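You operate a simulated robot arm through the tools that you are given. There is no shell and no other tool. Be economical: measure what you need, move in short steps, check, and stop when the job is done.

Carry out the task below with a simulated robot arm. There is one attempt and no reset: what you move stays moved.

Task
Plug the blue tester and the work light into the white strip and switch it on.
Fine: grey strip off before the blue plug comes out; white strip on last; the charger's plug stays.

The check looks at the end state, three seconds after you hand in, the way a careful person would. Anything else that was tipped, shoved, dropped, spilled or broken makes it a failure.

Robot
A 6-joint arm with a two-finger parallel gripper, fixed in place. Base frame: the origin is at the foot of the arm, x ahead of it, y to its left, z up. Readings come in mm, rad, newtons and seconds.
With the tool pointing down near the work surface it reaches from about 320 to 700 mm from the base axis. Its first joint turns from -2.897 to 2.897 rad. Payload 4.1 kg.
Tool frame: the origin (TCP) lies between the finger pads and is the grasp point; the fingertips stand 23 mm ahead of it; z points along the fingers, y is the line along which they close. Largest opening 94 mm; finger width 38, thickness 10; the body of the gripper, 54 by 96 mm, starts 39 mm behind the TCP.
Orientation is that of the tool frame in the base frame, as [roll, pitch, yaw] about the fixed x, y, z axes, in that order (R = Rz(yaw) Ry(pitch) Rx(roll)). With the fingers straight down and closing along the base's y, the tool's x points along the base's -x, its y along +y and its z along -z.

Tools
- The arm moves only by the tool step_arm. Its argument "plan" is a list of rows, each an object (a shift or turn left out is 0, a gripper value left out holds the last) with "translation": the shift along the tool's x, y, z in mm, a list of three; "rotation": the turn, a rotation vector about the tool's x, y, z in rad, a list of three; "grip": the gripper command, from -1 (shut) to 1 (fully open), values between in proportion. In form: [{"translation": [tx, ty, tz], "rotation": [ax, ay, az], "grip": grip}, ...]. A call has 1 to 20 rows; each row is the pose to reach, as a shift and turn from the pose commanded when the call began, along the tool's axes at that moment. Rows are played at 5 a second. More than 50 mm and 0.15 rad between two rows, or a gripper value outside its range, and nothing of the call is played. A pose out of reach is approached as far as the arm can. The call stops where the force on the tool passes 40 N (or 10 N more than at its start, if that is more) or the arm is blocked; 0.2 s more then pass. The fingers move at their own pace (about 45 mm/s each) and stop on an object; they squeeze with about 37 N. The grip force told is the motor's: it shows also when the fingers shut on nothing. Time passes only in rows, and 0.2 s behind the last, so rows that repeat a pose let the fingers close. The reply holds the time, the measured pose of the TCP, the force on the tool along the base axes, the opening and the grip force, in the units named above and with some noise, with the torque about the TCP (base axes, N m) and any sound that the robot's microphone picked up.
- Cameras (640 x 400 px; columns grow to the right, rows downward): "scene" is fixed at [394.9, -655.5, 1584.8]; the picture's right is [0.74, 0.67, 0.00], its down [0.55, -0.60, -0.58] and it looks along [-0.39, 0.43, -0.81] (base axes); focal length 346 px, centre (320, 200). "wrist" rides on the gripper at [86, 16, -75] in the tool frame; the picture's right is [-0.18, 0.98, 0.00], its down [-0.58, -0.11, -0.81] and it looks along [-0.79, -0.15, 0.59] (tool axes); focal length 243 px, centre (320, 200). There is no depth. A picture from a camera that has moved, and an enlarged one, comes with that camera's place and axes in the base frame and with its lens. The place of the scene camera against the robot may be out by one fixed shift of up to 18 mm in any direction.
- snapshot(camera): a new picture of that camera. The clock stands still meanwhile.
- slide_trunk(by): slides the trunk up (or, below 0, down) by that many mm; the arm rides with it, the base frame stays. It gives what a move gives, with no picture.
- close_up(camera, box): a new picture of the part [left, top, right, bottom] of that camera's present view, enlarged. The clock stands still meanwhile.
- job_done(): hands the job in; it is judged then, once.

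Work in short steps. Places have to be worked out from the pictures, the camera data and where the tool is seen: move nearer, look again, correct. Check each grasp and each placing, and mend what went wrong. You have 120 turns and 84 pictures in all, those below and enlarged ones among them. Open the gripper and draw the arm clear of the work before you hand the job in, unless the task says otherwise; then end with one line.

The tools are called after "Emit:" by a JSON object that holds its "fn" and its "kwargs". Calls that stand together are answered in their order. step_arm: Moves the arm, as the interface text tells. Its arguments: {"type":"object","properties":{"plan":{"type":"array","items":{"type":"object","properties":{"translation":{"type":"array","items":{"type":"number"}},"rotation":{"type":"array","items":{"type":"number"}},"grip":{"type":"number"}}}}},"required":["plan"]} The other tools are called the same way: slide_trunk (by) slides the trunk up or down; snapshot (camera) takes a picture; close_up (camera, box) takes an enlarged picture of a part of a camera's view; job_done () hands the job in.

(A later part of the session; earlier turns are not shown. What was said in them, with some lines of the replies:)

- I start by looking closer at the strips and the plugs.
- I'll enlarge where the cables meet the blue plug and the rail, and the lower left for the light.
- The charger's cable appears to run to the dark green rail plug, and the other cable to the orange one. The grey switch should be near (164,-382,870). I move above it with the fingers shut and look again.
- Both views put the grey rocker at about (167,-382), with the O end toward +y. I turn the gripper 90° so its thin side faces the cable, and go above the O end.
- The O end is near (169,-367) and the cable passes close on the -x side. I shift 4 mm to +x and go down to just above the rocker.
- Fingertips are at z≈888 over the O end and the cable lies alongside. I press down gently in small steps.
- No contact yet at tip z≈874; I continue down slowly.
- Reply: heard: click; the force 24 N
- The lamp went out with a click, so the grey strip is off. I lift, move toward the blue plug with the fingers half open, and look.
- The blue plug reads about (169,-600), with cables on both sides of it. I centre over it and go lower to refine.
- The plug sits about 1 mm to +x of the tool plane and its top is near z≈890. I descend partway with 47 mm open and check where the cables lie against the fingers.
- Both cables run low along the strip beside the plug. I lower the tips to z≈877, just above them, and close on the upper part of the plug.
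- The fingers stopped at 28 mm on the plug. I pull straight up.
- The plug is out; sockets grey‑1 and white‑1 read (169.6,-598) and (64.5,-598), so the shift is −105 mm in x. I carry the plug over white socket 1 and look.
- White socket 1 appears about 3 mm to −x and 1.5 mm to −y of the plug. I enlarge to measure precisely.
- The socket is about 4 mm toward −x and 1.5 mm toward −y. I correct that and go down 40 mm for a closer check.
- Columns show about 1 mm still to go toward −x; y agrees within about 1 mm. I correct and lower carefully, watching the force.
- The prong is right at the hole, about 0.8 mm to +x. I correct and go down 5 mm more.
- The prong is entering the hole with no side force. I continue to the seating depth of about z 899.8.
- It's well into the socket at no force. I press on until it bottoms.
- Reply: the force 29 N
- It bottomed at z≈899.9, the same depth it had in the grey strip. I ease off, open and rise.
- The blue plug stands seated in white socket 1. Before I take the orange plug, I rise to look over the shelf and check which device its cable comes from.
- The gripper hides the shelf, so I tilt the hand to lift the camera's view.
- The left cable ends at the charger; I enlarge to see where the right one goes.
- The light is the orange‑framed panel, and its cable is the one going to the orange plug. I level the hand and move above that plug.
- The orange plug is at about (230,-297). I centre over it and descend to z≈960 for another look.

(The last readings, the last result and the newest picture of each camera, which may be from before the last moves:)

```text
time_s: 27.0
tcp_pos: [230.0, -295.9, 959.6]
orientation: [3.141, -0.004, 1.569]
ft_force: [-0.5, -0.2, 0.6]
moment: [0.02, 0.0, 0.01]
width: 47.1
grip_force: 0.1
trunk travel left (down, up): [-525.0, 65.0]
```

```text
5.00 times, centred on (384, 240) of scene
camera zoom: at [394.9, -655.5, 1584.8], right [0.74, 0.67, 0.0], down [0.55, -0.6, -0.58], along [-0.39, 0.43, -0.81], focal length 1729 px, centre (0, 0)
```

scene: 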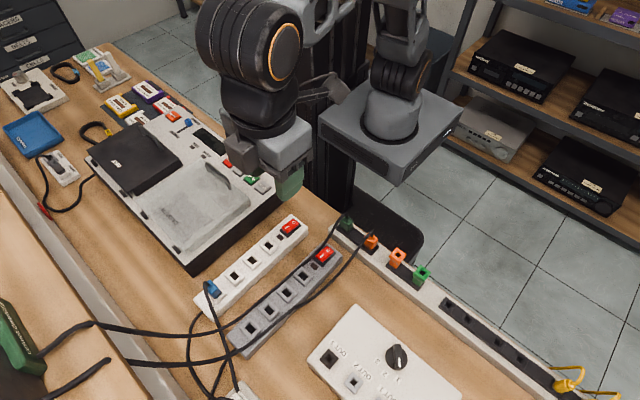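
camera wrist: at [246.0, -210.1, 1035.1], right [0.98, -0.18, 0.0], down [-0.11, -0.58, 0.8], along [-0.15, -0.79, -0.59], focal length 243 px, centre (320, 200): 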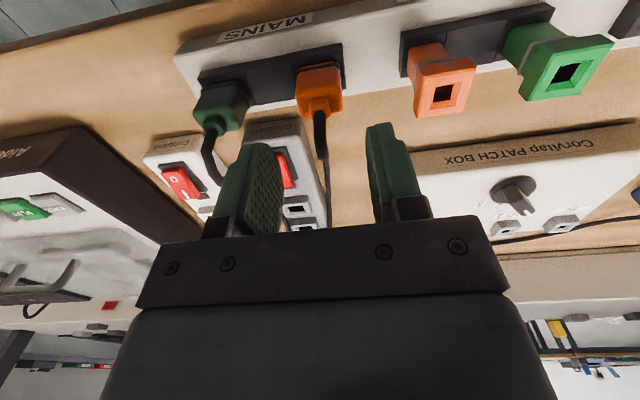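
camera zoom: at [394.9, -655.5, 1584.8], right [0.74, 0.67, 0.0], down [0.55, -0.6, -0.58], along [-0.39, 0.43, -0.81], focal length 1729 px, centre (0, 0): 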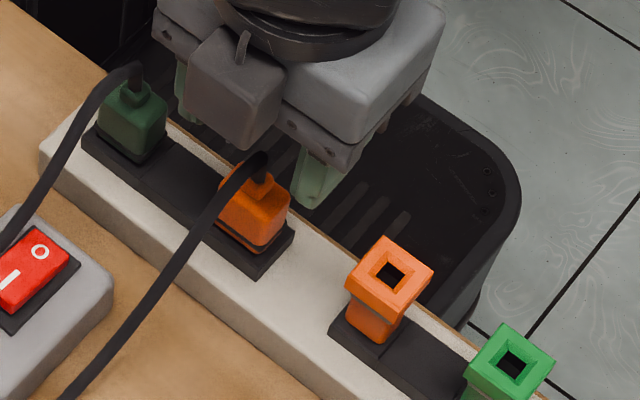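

The x is centred. I descend 30 mm more to pin down y and the height.

Emit:
{"fn": "step_arm", "kwargs": {"plan": [{"translation": [2, 0, 15]}, {"translation": [2, 0, 30]}, {"translation": [2, 0, 30]}]}}

Emit:
{"fn": "close_up", "kwargs": {"camera": "wrist", "box": [220, 50, 420, 230]}}

Emit:
{"fn": "close_up", "kwargs": {"camera": "scene", "box": [320, 200, 448, 280]}}

```text
time_s: 27.8
tcp_pos: [231.2, -294.5, 929.6]
orientation: [3.141, -0.002, 1.571]
ft_force: [0.4, 1.1, -0.9]
moment: [0.01, -0.02, 0.01]
width: 47.0
grip_force: 0.1
trunk travel left (down, up): [-525.0, 65.0]
```

```text
2.22 times, centred on (320, 140) of wrist
camera zoom: at [245.8, -208.4, 1004.5], right [0.98, -0.18, 0.0], down [-0.11, -0.58, 0.8], along [-0.15, -0.79, -0.59], focal length 539 px, centre (320, 333)
```

zoom: 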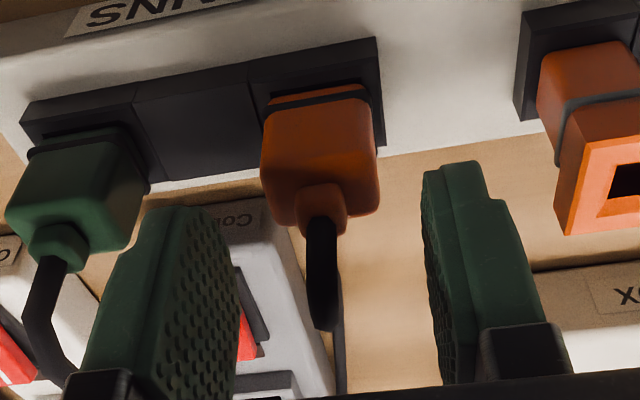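

```text
5.00 times, centred on (384, 240) of scene
camera zoom: at [394.9, -655.5, 1584.8], right [0.74, 0.67, 0.0], down [0.55, -0.6, -0.58], along [-0.39, 0.43, -0.81], focal length 1729 px, centre (0, 0)
```

zoom: 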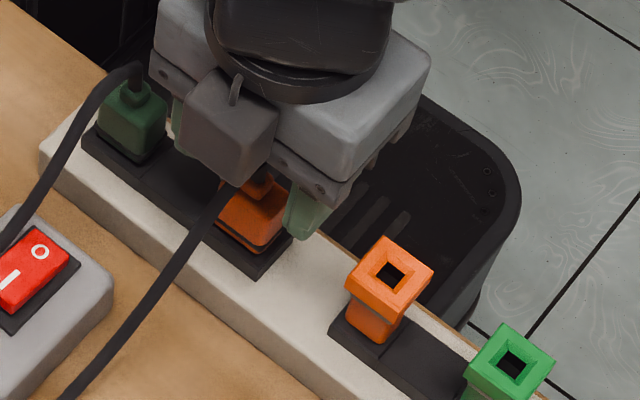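

The orange plug's position relative to the hand nearly matches how I held the blue one, after 30 mm of descent and about 1.5 mm in +y. I descend 27 mm with a force watch and close.

Emit:
{"fn": "step_arm", "kwargs": {"plan": [{"translation": [1.5, 0, 10]}, {"translation": [1.5, 0, 20]}, {"translation": [1.5, 0, 24]}, {"translation": [1.5, 0, 27]}, {"translation": [1.5, 0, 27], "grip": -1}, {"translation": [1.5, 0, 27], "grip": -1}, {"translation": [1.5, 0, 27], "grip": -1}]}}

Emit:
{"fn": "close_up", "kwargs": {"camera": "wrist", "box": [220, 50, 420, 230]}}

```text
time_s: 29.4
tcp_pos: [229.8, -294.5, 903.9]
orientation: [3.14, -0.001, 1.569]
ft_force: [-0.3, -0.9, 1.5]
moment: [-0.02, 0.04, 0.03]
width: 27.8
grip_force: 37.3
trunk travel left (down, up): [-525.0, 65.0]
```

```text
2.22 times, centred on (320, 140) of wrist
camera zoom: at [245.8, -208.3, 977.9], right [0.98, -0.18, 0.0], down [-0.11, -0.58, 0.8], along [-0.15, -0.79, -0.59], focal length 539 px, centre (320, 333)
```

zoom: 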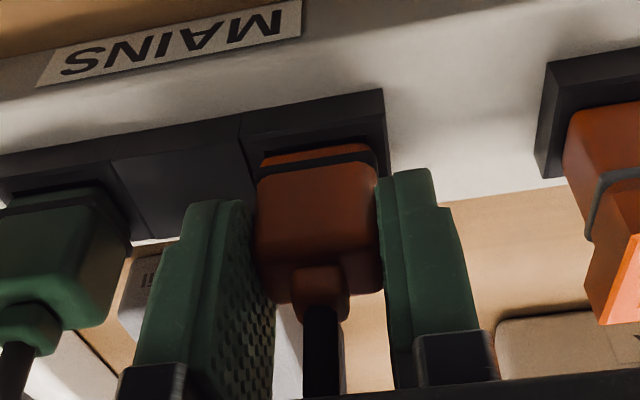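

Gripped at 27.8 mm. I pull straight up.

Emit:
{"fn": "step_arm", "kwargs": {"plan": [{"translation": [0, 0, -4]}, {"translation": [0, 0, -8]}, {"translation": [0, 0, -14]}, {"translation": [0, 0, -24]}, {"translation": [0, 0, -40]}, {"translation": [0, 0, -70]}]}}

Emit:
{"fn": "close_up", "kwargs": {"camera": "wrist", "box": [220, 50, 420, 230]}}

Emit:
{"fn": "snapshot", "kwargs": {"camera": "scene"}}

```text
time_s: 30.8
tcp_pos: [229.0, -294.6, 974.0]
orientation: [-3.141, -0.003, 1.57]
ft_force: [0.3, -0.2, -0.2]
moment: [0.0, 0.01, 0.01]
width: 28.0
grip_force: 37.1
trunk travel left (down, up): [-525.0, 65.0]
```

```text
2.22 times, centred on (320, 140) of wrist
camera zoom: at [245.2, -208.0, 1047.5], right [0.98, -0.18, 0.0], down [-0.11, -0.58, 0.8], along [-0.15, -0.79, -0.59], focal length 539 px, centre (320, 333)
```

zoom: 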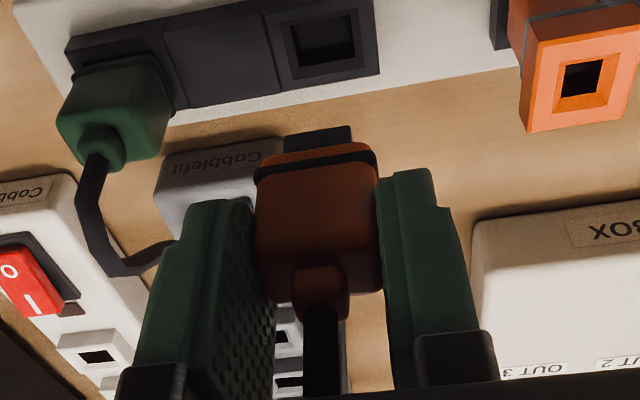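

```text
34 pictures are left
```

scene: 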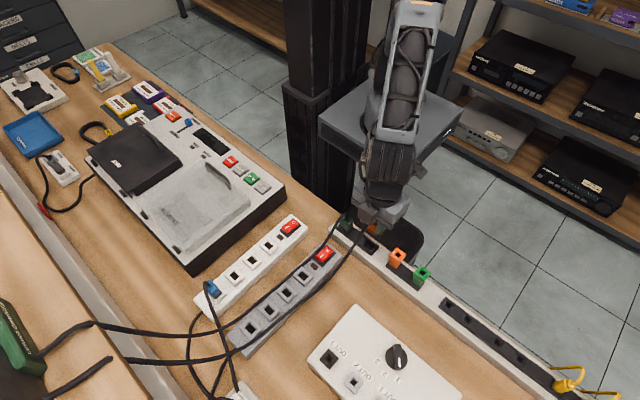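

The orange plug is out. I carry it over the bench to white socket 3, about (59,-503), first in −y and then in −x.

Emit:
{"fn": "step_arm", "kwargs": {"plan": [{"translation": [-40, 0, -20]}, {"translation": [-80, 0, -20]}, {"translation": [-120, 0, -20]}, {"translation": [-160, -10, -20]}, {"translation": [-195, -40, -20]}, {"translation": [-208, -80, -20]}, {"translation": [-208, -125, -20]}, {"translation": [-208, -168, -10]}, {"translation": [-208, -168, 10]}, {"translation": [-208, -168, 10]}]}}

Emit:
{"fn": "snapshot", "kwargs": {"camera": "wrist"}}

Emit:
{"fn": "snapshot", "kwargs": {"camera": "scene"}}

```text
time_s: 33.0
tcp_pos: [61.2, -499.7, 961.2]
orientation: [3.141, -0.003, 1.573]
ft_force: [0.5, 0.0, -1.1]
moment: [-0.02, -0.03, 0.01]
width: 28.0
grip_force: 36.7
trunk travel left (down, up): [-525.0, 65.0]
```

```text
33 pictures are left
camera wrist: at [77.5, -414.7, 1035.4], right [0.98, -0.18, 0.0], down [-0.11, -0.58, 0.8], along [-0.15, -0.79, -0.59], focal length 243 px, centre (320, 200)
```

wrist: 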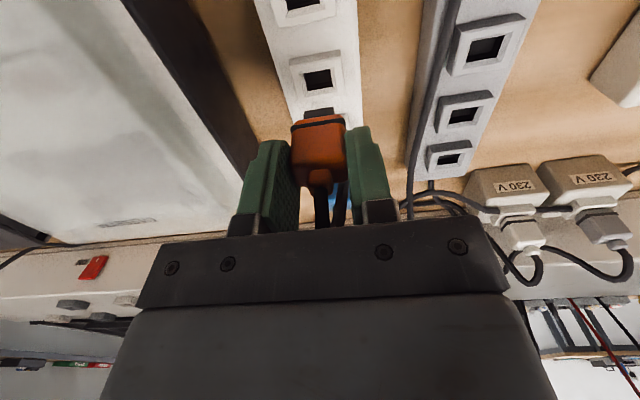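

```text
32 pictures are left
```

scene: 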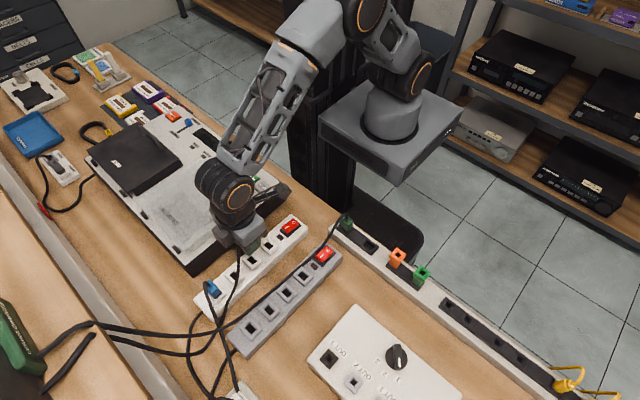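

The plug hangs over socket 3. I enlarge to measure the offset.

Emit:
{"fn": "close_up", "kwargs": {"camera": "wrist", "box": [256, 50, 384, 210]}}

```text
2.50 times, centred on (320, 130) of wrist
camera zoom: at [77.5, -414.7, 1035.4], right [0.98, -0.18, 0.0], down [-0.11, -0.58, 0.8], along [-0.15, -0.79, -0.59], focal length 606 px, centre (320, 375)
```

zoom: 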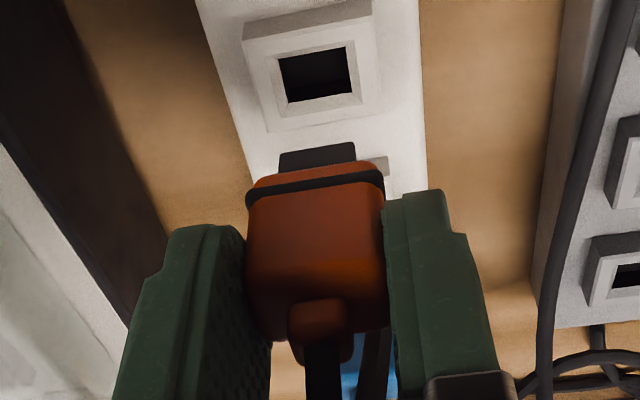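

In x it's aligned within half a millimetre. For y I need a closer view, so I lower to just above the socket with a small −y correction.

Emit:
{"fn": "step_arm", "kwargs": {"plan": [{"translation": [-1.3, 0, 12]}, {"translation": [-1.3, 0, 24]}, {"translation": [-1.3, 0, 34]}, {"translation": [-1.3, 0, 34]}]}}

Emit:
{"fn": "close_up", "kwargs": {"camera": "wrist", "box": [256, 50, 384, 210]}}

```text
time_s: 34.0
tcp_pos: [60.9, -503.2, 928.3]
orientation: [-3.141, -0.005, 1.572]
ft_force: [-0.8, 0.4, -1.2]
moment: [0.03, 0.02, 0.0]
width: 28.0
grip_force: 36.9
trunk travel left (down, up): [-525.0, 65.0]
```

```text
2.50 times, centred on (320, 130) of wrist
camera zoom: at [77.7, -416.8, 1002.3], right [0.98, -0.18, 0.0], down [-0.11, -0.58, 0.8], along [-0.15, -0.79, -0.59], focal length 606 px, centre (320, 375)
```

zoom: 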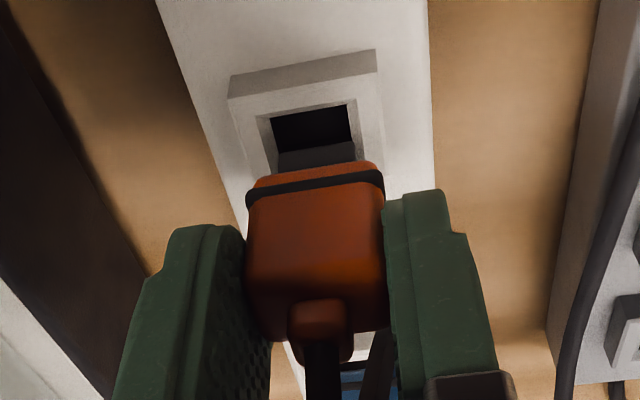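

Hole centre is about 1.5 mm to −x. Comparing the edge gap with the blue approach, the socket is about 2.5 mm further to −y. I correct both, lower 5 mm, and look.

Emit:
{"fn": "step_arm", "kwargs": {"plan": [{"translation": [-2.5, -1.5, 0]}, {"translation": [-2.5, -1.5, 3]}, {"translation": [-2.5, -1.5, 6]}, {"translation": [-2.5, -1.5, 6]}]}}

Emit:
{"fn": "close_up", "kwargs": {"camera": "wrist", "box": [288, 80, 352, 120]}}

Emit:
{"fn": "close_up", "kwargs": {"camera": "scene", "box": [200, 220, 296, 280]}}

```text
time_s: 35.0
tcp_pos: [59.8, -505.1, 922.9]
orientation: [3.142, -0.002, 1.571]
ft_force: [-0.4, 0.5, -0.4]
moment: [-0.02, -0.05, -0.06]
width: 27.9
grip_force: 37.2
trunk travel left (down, up): [-525.0, 65.0]
```

```text
10.00 times, centred on (320, 100) of wrist
camera zoom: at [76.3, -419.7, 997.1], right [0.98, -0.18, 0.0], down [-0.11, -0.58, 0.8], along [-0.15, -0.79, -0.59], focal length 2426 px, centre (320, 1200)
```

zoom: 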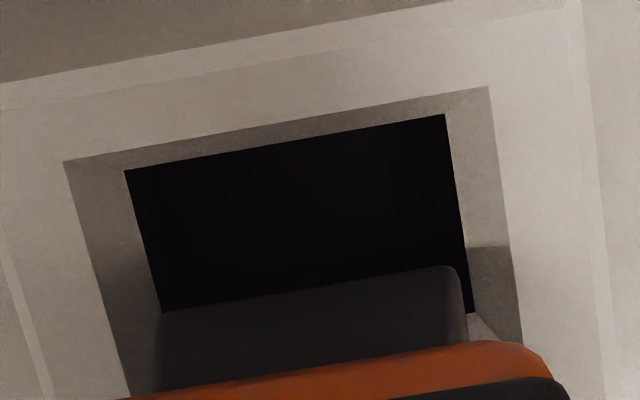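

```text
6.67 times, centred on (248, 250) of scene
camera zoom: at [394.9, -655.5, 1584.8], right [0.74, 0.67, 0.0], down [0.55, -0.6, -0.58], along [-0.39, 0.43, -0.81], focal length 2305 px, centre (800, -133)
```

zoom: 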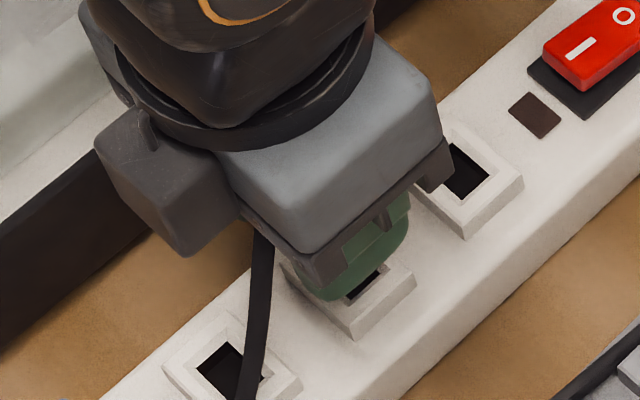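

The prong is now nearly over the hole, needing only +0.3 mm x and +0.6 mm y. I lower gently, watching the force.

Emit:
{"fn": "step_arm", "kwargs": {"plan": [{"translation": [0.6, 0.3, 2]}, {"translation": [0.6, 0.3, 4]}, {"translation": [0.6, 0.3, 6]}, {"translation": [0.6, 0.3, 8]}]}}

Emit:
{"fn": "close_up", "kwargs": {"camera": "wrist", "box": [272, 70, 368, 130]}}

```text
time_s: 36.0
tcp_pos: [60.5, -505.4, 917.8]
orientation: [-3.141, 0.007, 1.571]
ft_force: [1.8, 1.7, 37.0]
moment: [-0.18, -0.16, 0.03]
width: 28.0
grip_force: 36.7
trunk travel left (down, up): [-525.0, 65.0]
```

```text
6.67 times, centred on (320, 100) of wrist
camera zoom: at [76.6, -418.2, 992.5], right [0.98, -0.18, 0.0], down [-0.11, -0.58, 0.81], along [-0.15, -0.8, -0.59], focal length 1618 px, centre (320, 867)
```

zoom: 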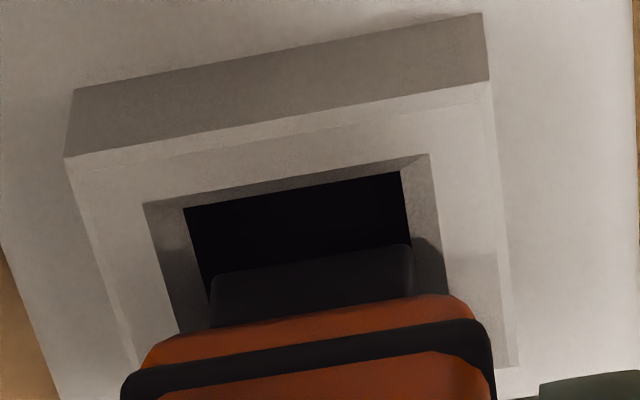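

It touched the far (−y, +x) rim of the socket. The moments and the funnel gap say the plug is about 3.5 mm too far −y and 0.8 mm too far +x. I back up, shift, and look.

Emit:
{"fn": "step_arm", "kwargs": {"plan": [{"translation": [0, 0, -5]}, {"translation": [3.5, -0.8, -5]}, {"translation": [3.5, -0.8, -4]}]}}

Emit:
{"fn": "close_up", "kwargs": {"camera": "wrist", "box": [272, 70, 368, 130]}}

```text
time_s: 36.8
tcp_pos: [60.4, -501.4, 917.1]
orientation: [3.141, -0.007, 1.569]
ft_force: [-0.1, 0.1, -0.1]
moment: [-0.01, -0.02, 0.0]
width: 27.8
grip_force: 36.9
trunk travel left (down, up): [-525.0, 65.0]
```

```text
6.67 times, centred on (320, 100) of wrist
camera zoom: at [75.7, -414.8, 991.8], right [0.98, -0.19, 0.0], down [-0.11, -0.59, 0.8], along [-0.15, -0.79, -0.6], focal length 1618 px, centre (320, 867)
```

zoom: 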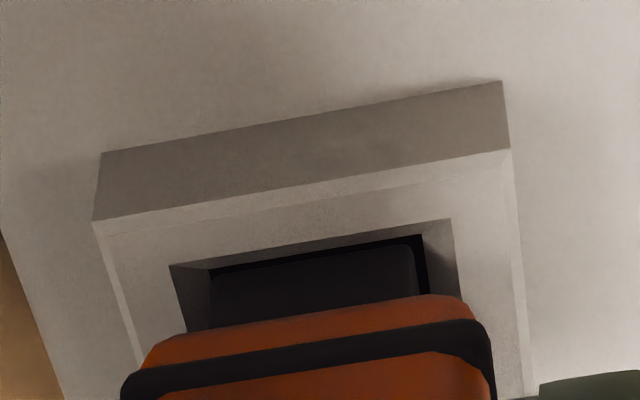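

The prong now lines up inside the hole. I shift +0.4 mm in x and lower.

Emit:
{"fn": "step_arm", "kwargs": {"plan": [{"translation": [0, 0.4, 2]}, {"translation": [0, 0.4, 4]}, {"translation": [0, 0.4, 6]}, {"translation": [0, 0.4, 8]}]}}

Emit:
{"fn": "close_up", "kwargs": {"camera": "wrist", "box": [272, 70, 368, 130]}}

```text
time_s: 37.8
tcp_pos: [60.6, -501.7, 909.5]
orientation: [3.141, -0.004, 1.569]
ft_force: [0.5, 0.2, 0.0]
moment: [0.0, -0.01, 0.03]
width: 28.0
grip_force: 36.8
trunk travel left (down, up): [-525.0, 65.0]
```

```text
6.67 times, centred on (320, 100) of wrist
camera zoom: at [76.4, -415.3, 984.6], right [0.98, -0.18, 0.0], down [-0.11, -0.58, 0.8], along [-0.15, -0.79, -0.59], focal length 1618 px, centre (320, 867)
```

zoom: 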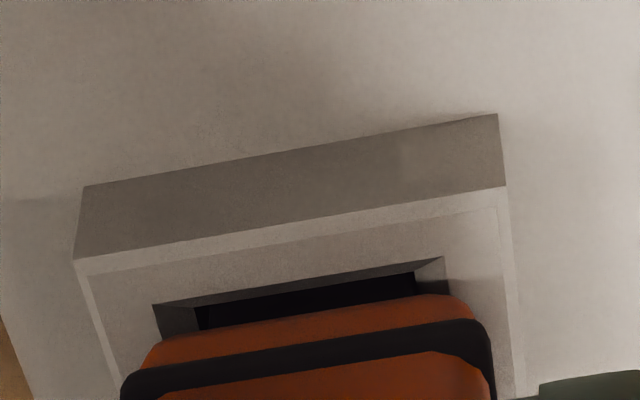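

It slides in freely. I press on until it bottoms.

Emit:
{"fn": "step_arm", "kwargs": {"plan": [{"translation": [0, 0, 2]}, {"translation": [0, 0, 4]}, {"translation": [0, 0, 6]}, {"translation": [0, 0, 8]}, {"translation": [0, 0, 10]}, {"translation": [0, 0, 12]}]}}

Emit:
{"fn": "close_up", "kwargs": {"camera": "wrist", "box": [256, 50, 384, 210]}}

```text
time_s: 38.9
tcp_pos: [59.9, -502.5, 908.7]
orientation: [-3.14, 0.007, 1.57]
ft_force: [1.4, 13.6, 22.0]
moment: [0.6, -0.08, 0.0]
width: 27.9
grip_force: 36.8
trunk travel left (down, up): [-525.0, 65.0]
stopped in row 5: the force on the tool passed its limit at 43 N (the readings are from after the stop); the commanded pose is now the measured one
```

```text
2.50 times, centred on (320, 130) of wrist
camera zoom: at [76.1, -414.6, 981.7], right [0.98, -0.18, 0.0], down [-0.11, -0.58, 0.81], along [-0.15, -0.8, -0.59], focal length 606 px, centre (320, 375)
```

zoom: 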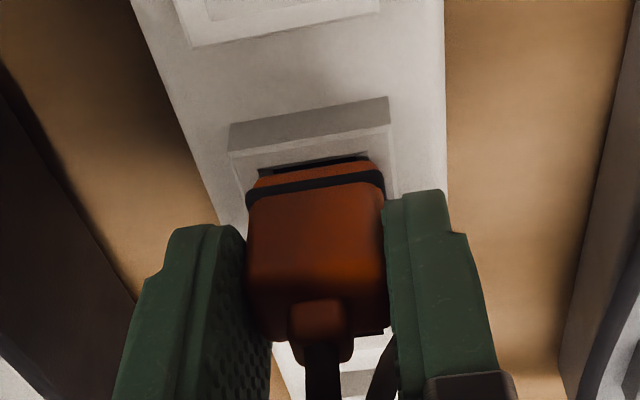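

It bottomed at 908.7. The edge gaps suggest this plug sits about 8–9 mm lower in my fingers than the blue one did, so that matches seating. I ease off, open, rise and compare both plugs.

Emit:
{"fn": "step_arm", "kwargs": {"plan": [{"translation": [0, 0, 0], "grip": -1}, {"translation": [0, 0, 0], "grip": 0.0}, {"translation": [0, 0, 0], "grip": 0.0}, {"translation": [0, 0, -20]}, {"translation": [0, 0, -60]}, {"translation": [30, 0, -90]}, {"translation": [60, 0, -90]}]}}

Emit:
{"fn": "close_up", "kwargs": {"camera": "wrist", "box": [220, 0, 420, 150]}}

Emit:
{"fn": "close_up", "kwargs": {"camera": "scene", "box": [180, 220, 308, 300]}}

```text
time_s: 40.5
tcp_pos: [59.4, -443.1, 997.1]
orientation: [-3.141, 0.007, 1.572]
ft_force: [-0.5, -0.2, 0.0]
moment: [0.0, 0.03, 0.02]
width: 47.2
grip_force: 0.2
trunk travel left (down, up): [-525.0, 65.0]
```

```text
2.67 times, centred on (320, 75) of wrist
camera zoom: at [75.2, -355.8, 1070.7], right [0.98, -0.18, 0.0], down [-0.11, -0.58, 0.81], along [-0.15, -0.8, -0.59], focal length 647 px, centre (320, 533)
```

zoom: 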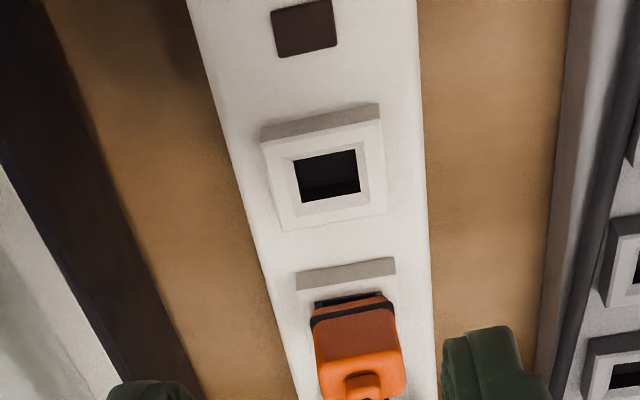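

```text
5.00 times, centred on (244, 260) of scene
camera zoom: at [394.9, -655.5, 1584.8], right [0.74, 0.67, 0.0], down [0.55, -0.6, -0.58], along [-0.39, 0.43, -0.81], focal length 1729 px, centre (700, -100)
```

zoom: 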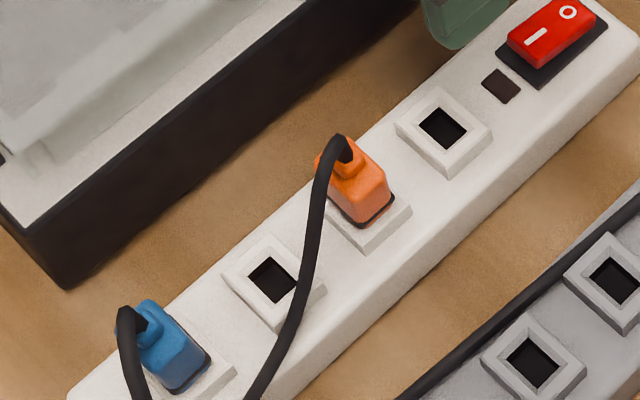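

Both stand upright; I enlarge each to compare the seating depth.

Emit:
{"fn": "close_up", "kwargs": {"camera": "scene", "box": [236, 244, 268, 274]}}

Emit:
{"fn": "close_up", "kwargs": {"camera": "scene", "box": [200, 275, 232, 305]}}

```text
13.33 times, centred on (252, 259) of scene
camera zoom: at [394.9, -655.5, 1584.8], right [0.74, 0.67, 0.0], down [0.55, -0.6, -0.58], along [-0.39, 0.43, -0.81], focal length 4610 px, centre (1227, -587)
```

zoom: 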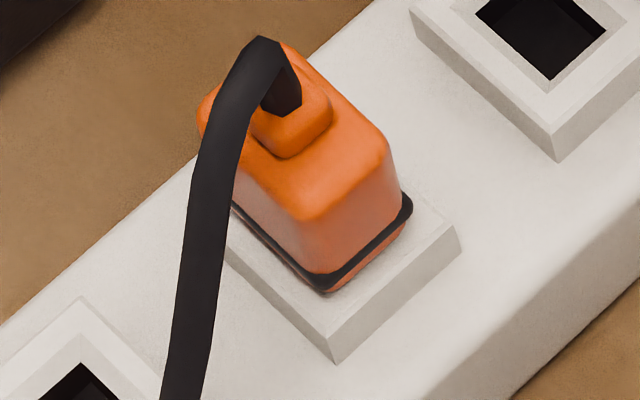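

```text
13.33 times, centred on (216, 290) of scene
camera zoom: at [394.9, -655.5, 1584.8], right [0.74, 0.67, 0.0], down [0.55, -0.6, -0.58], along [-0.39, 0.43, -0.81], focal length 4610 px, centre (1707, -1000)
```

zoom: 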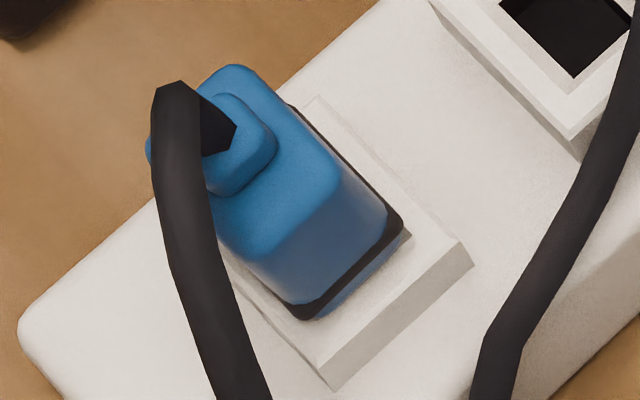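

Both plugs are seated alike. Now the white switch: I shut the fingers, move over the "I" end at about (59.5,-408), and look.

Emit:
{"fn": "step_arm", "kwargs": {"plan": [{"translation": [35, 0, 0], "grip": -1}, {"translation": [35, 0, 0]}, {"translation": [35, 0, 30]}, {"translation": [35, 0, 60]}, {"translation": [35, 0, 60]}]}}

Emit:
{"fn": "snapshot", "kwargs": {"camera": "wrist"}}

Emit:
{"fn": "close_up", "kwargs": {"camera": "scene", "box": [240, 200, 336, 260]}}

```text
time_s: 41.7
tcp_pos: [58.0, -410.0, 934.6]
orientation: [-3.14, 0.005, 1.57]
ft_force: [0.2, -0.3, -0.3]
moment: [-0.01, -0.02, 0.01]
width: 0.0
grip_force: 37.3
trunk travel left (down, up): [-525.0, 65.0]
```

```text
19 pictures are left
camera wrist: at [74.9, -322.6, 1009.3], right [0.98, -0.18, 0.0], down [-0.11, -0.58, 0.81], along [-0.15, -0.8, -0.59], focal length 243 px, centre (320, 200)
```

wrist: 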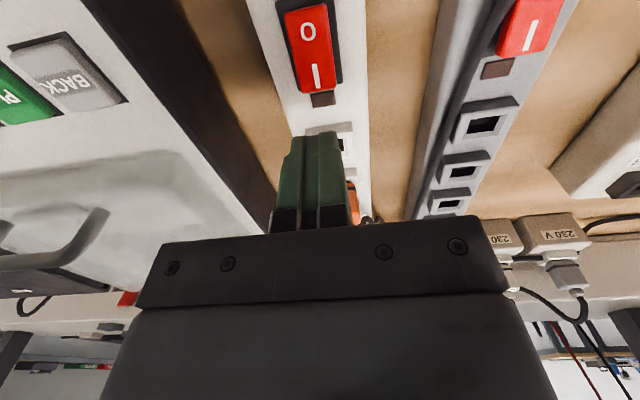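

```text
6.67 times, centred on (288, 230) of scene
camera zoom: at [394.9, -655.5, 1584.8], right [0.74, 0.67, 0.0], down [0.55, -0.6, -0.58], along [-0.39, 0.43, -0.81], focal length 2305 px, centre (533, 0)
```

zoom: 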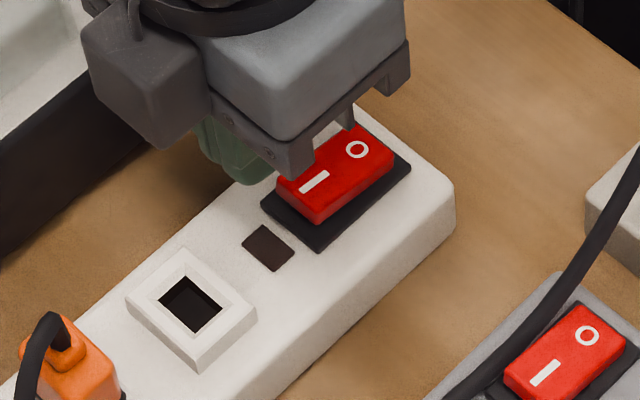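

The rocker spans y −398 to −360 at x≈59.7. I shift +3 mm in y and +1 mm in x and press the "I" end down in small steps.

Emit:
{"fn": "step_arm", "kwargs": {"plan": [{"translation": [3, 1, 15]}, {"translation": [3, 1, 30]}, {"translation": [3, 1, 36]}, {"translation": [3, 1, 38]}, {"translation": [3, 1, 40]}, {"translation": [3, 1, 42]}, {"translation": [3, 1, 44]}]}}

Emit:
{"fn": "close_up", "kwargs": {"camera": "scene", "box": [240, 200, 336, 260]}}

```text
time_s: 43.3
tcp_pos: [60.4, -406.0, 890.3]
orientation: [-3.14, 0.004, 1.569]
ft_force: [-1.5, 0.9, 4.9]
moment: [0.11, 0.0, 0.0]
width: 0.0
grip_force: 37.0
trunk travel left (down, up): [-525.0, 65.0]
heard: click
```

```text
6.67 times, centred on (288, 230) of scene
camera zoom: at [394.9, -655.5, 1584.8], right [0.74, 0.67, 0.0], down [0.55, -0.6, -0.58], along [-0.39, 0.43, -0.81], focal length 2305 px, centre (533, 0)
```

zoom: 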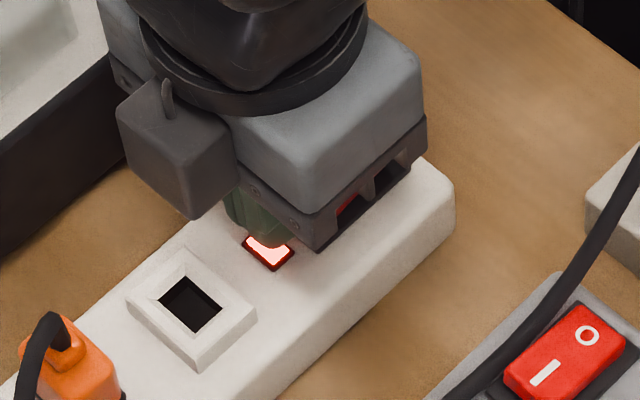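

The switch clicked and the white strip's lamp is lit. I lift clear, open the gripper and check the end state.

Emit:
{"fn": "step_arm", "kwargs": {"plan": [{"translation": [0, 0, -40]}, {"translation": [0, 0, -85]}, {"translation": [0, 0, -130], "grip": 1}, {"translation": [0, 0, -175]}, {"translation": [0, 0, -220]}, {"translation": [20, 0, -260]}, {"translation": [20, 0, -260]}]}}

Emit:
{"fn": "snapshot", "kwargs": {"camera": "scene"}}

Emit:
{"fn": "snapshot", "kwargs": {"camera": "wrist"}}

Emit:
{"fn": "close_up", "kwargs": {"camera": "scene", "box": [180, 200, 400, 360]}}

```text
time_s: 44.9
tcp_pos: [60.5, -383.0, 1152.0]
orientation: [3.141, 0.004, 1.571]
ft_force: [0.1, 0.7, -1.1]
moment: [-0.03, -0.01, 0.0]
width: 94.2
grip_force: 0.0
trunk travel left (down, up): [-525.0, 65.0]
```

```text
16 pictures are left
```

scene: 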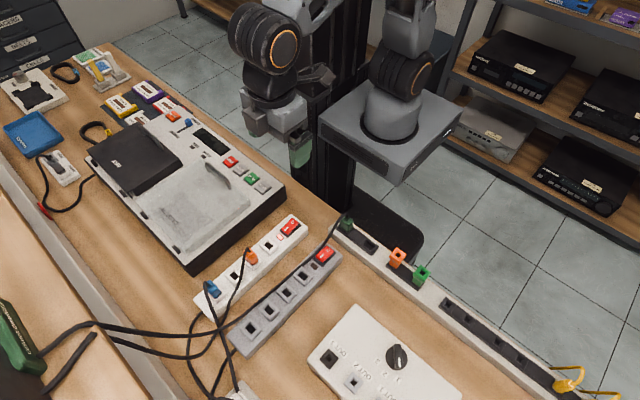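

```text
15 pictures are left
camera wrist: at [76.7, -296.7, 1225.1], right [0.98, -0.18, 0.0], down [-0.11, -0.58, 0.81], along [-0.15, -0.79, -0.59], focal length 243 px, centre (320, 200)
```

wrist: 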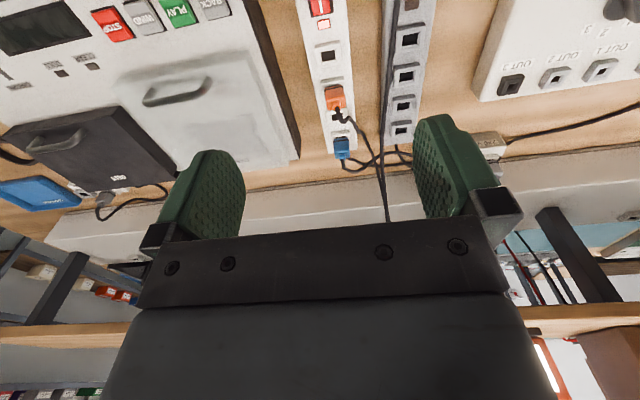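

```text
2.50 times, centred on (290, 280) of scene
camera zoom: at [394.9, -655.5, 1584.8], right [0.74, 0.67, 0.0], down [0.55, -0.6, -0.58], along [-0.39, 0.43, -0.81], focal length 864 px, centre (395, 0)
```

zoom: 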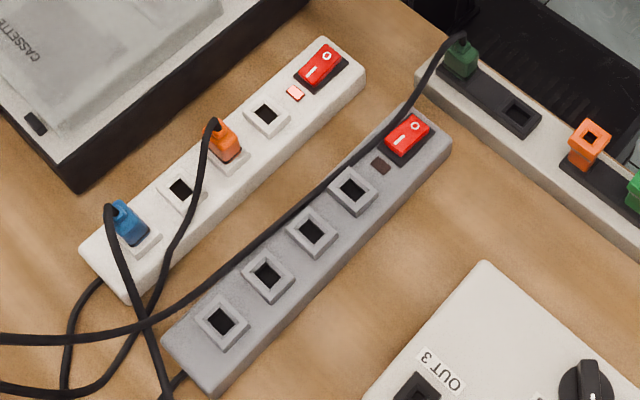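

White strip lamp is lit with both plugs seated, the work light glows, the grey strip is off and the charger's plug is untouched. I hand in.

Emit:
{"fn": "job_done", "kwargs": {}}

```text
The job is handed in.
```

The blue tester and the work light are plugged into the white strip, which I switched on last; its lamp is lit. The grey strip was switched off before the blue plug came out, and the charger's plug was not touched.
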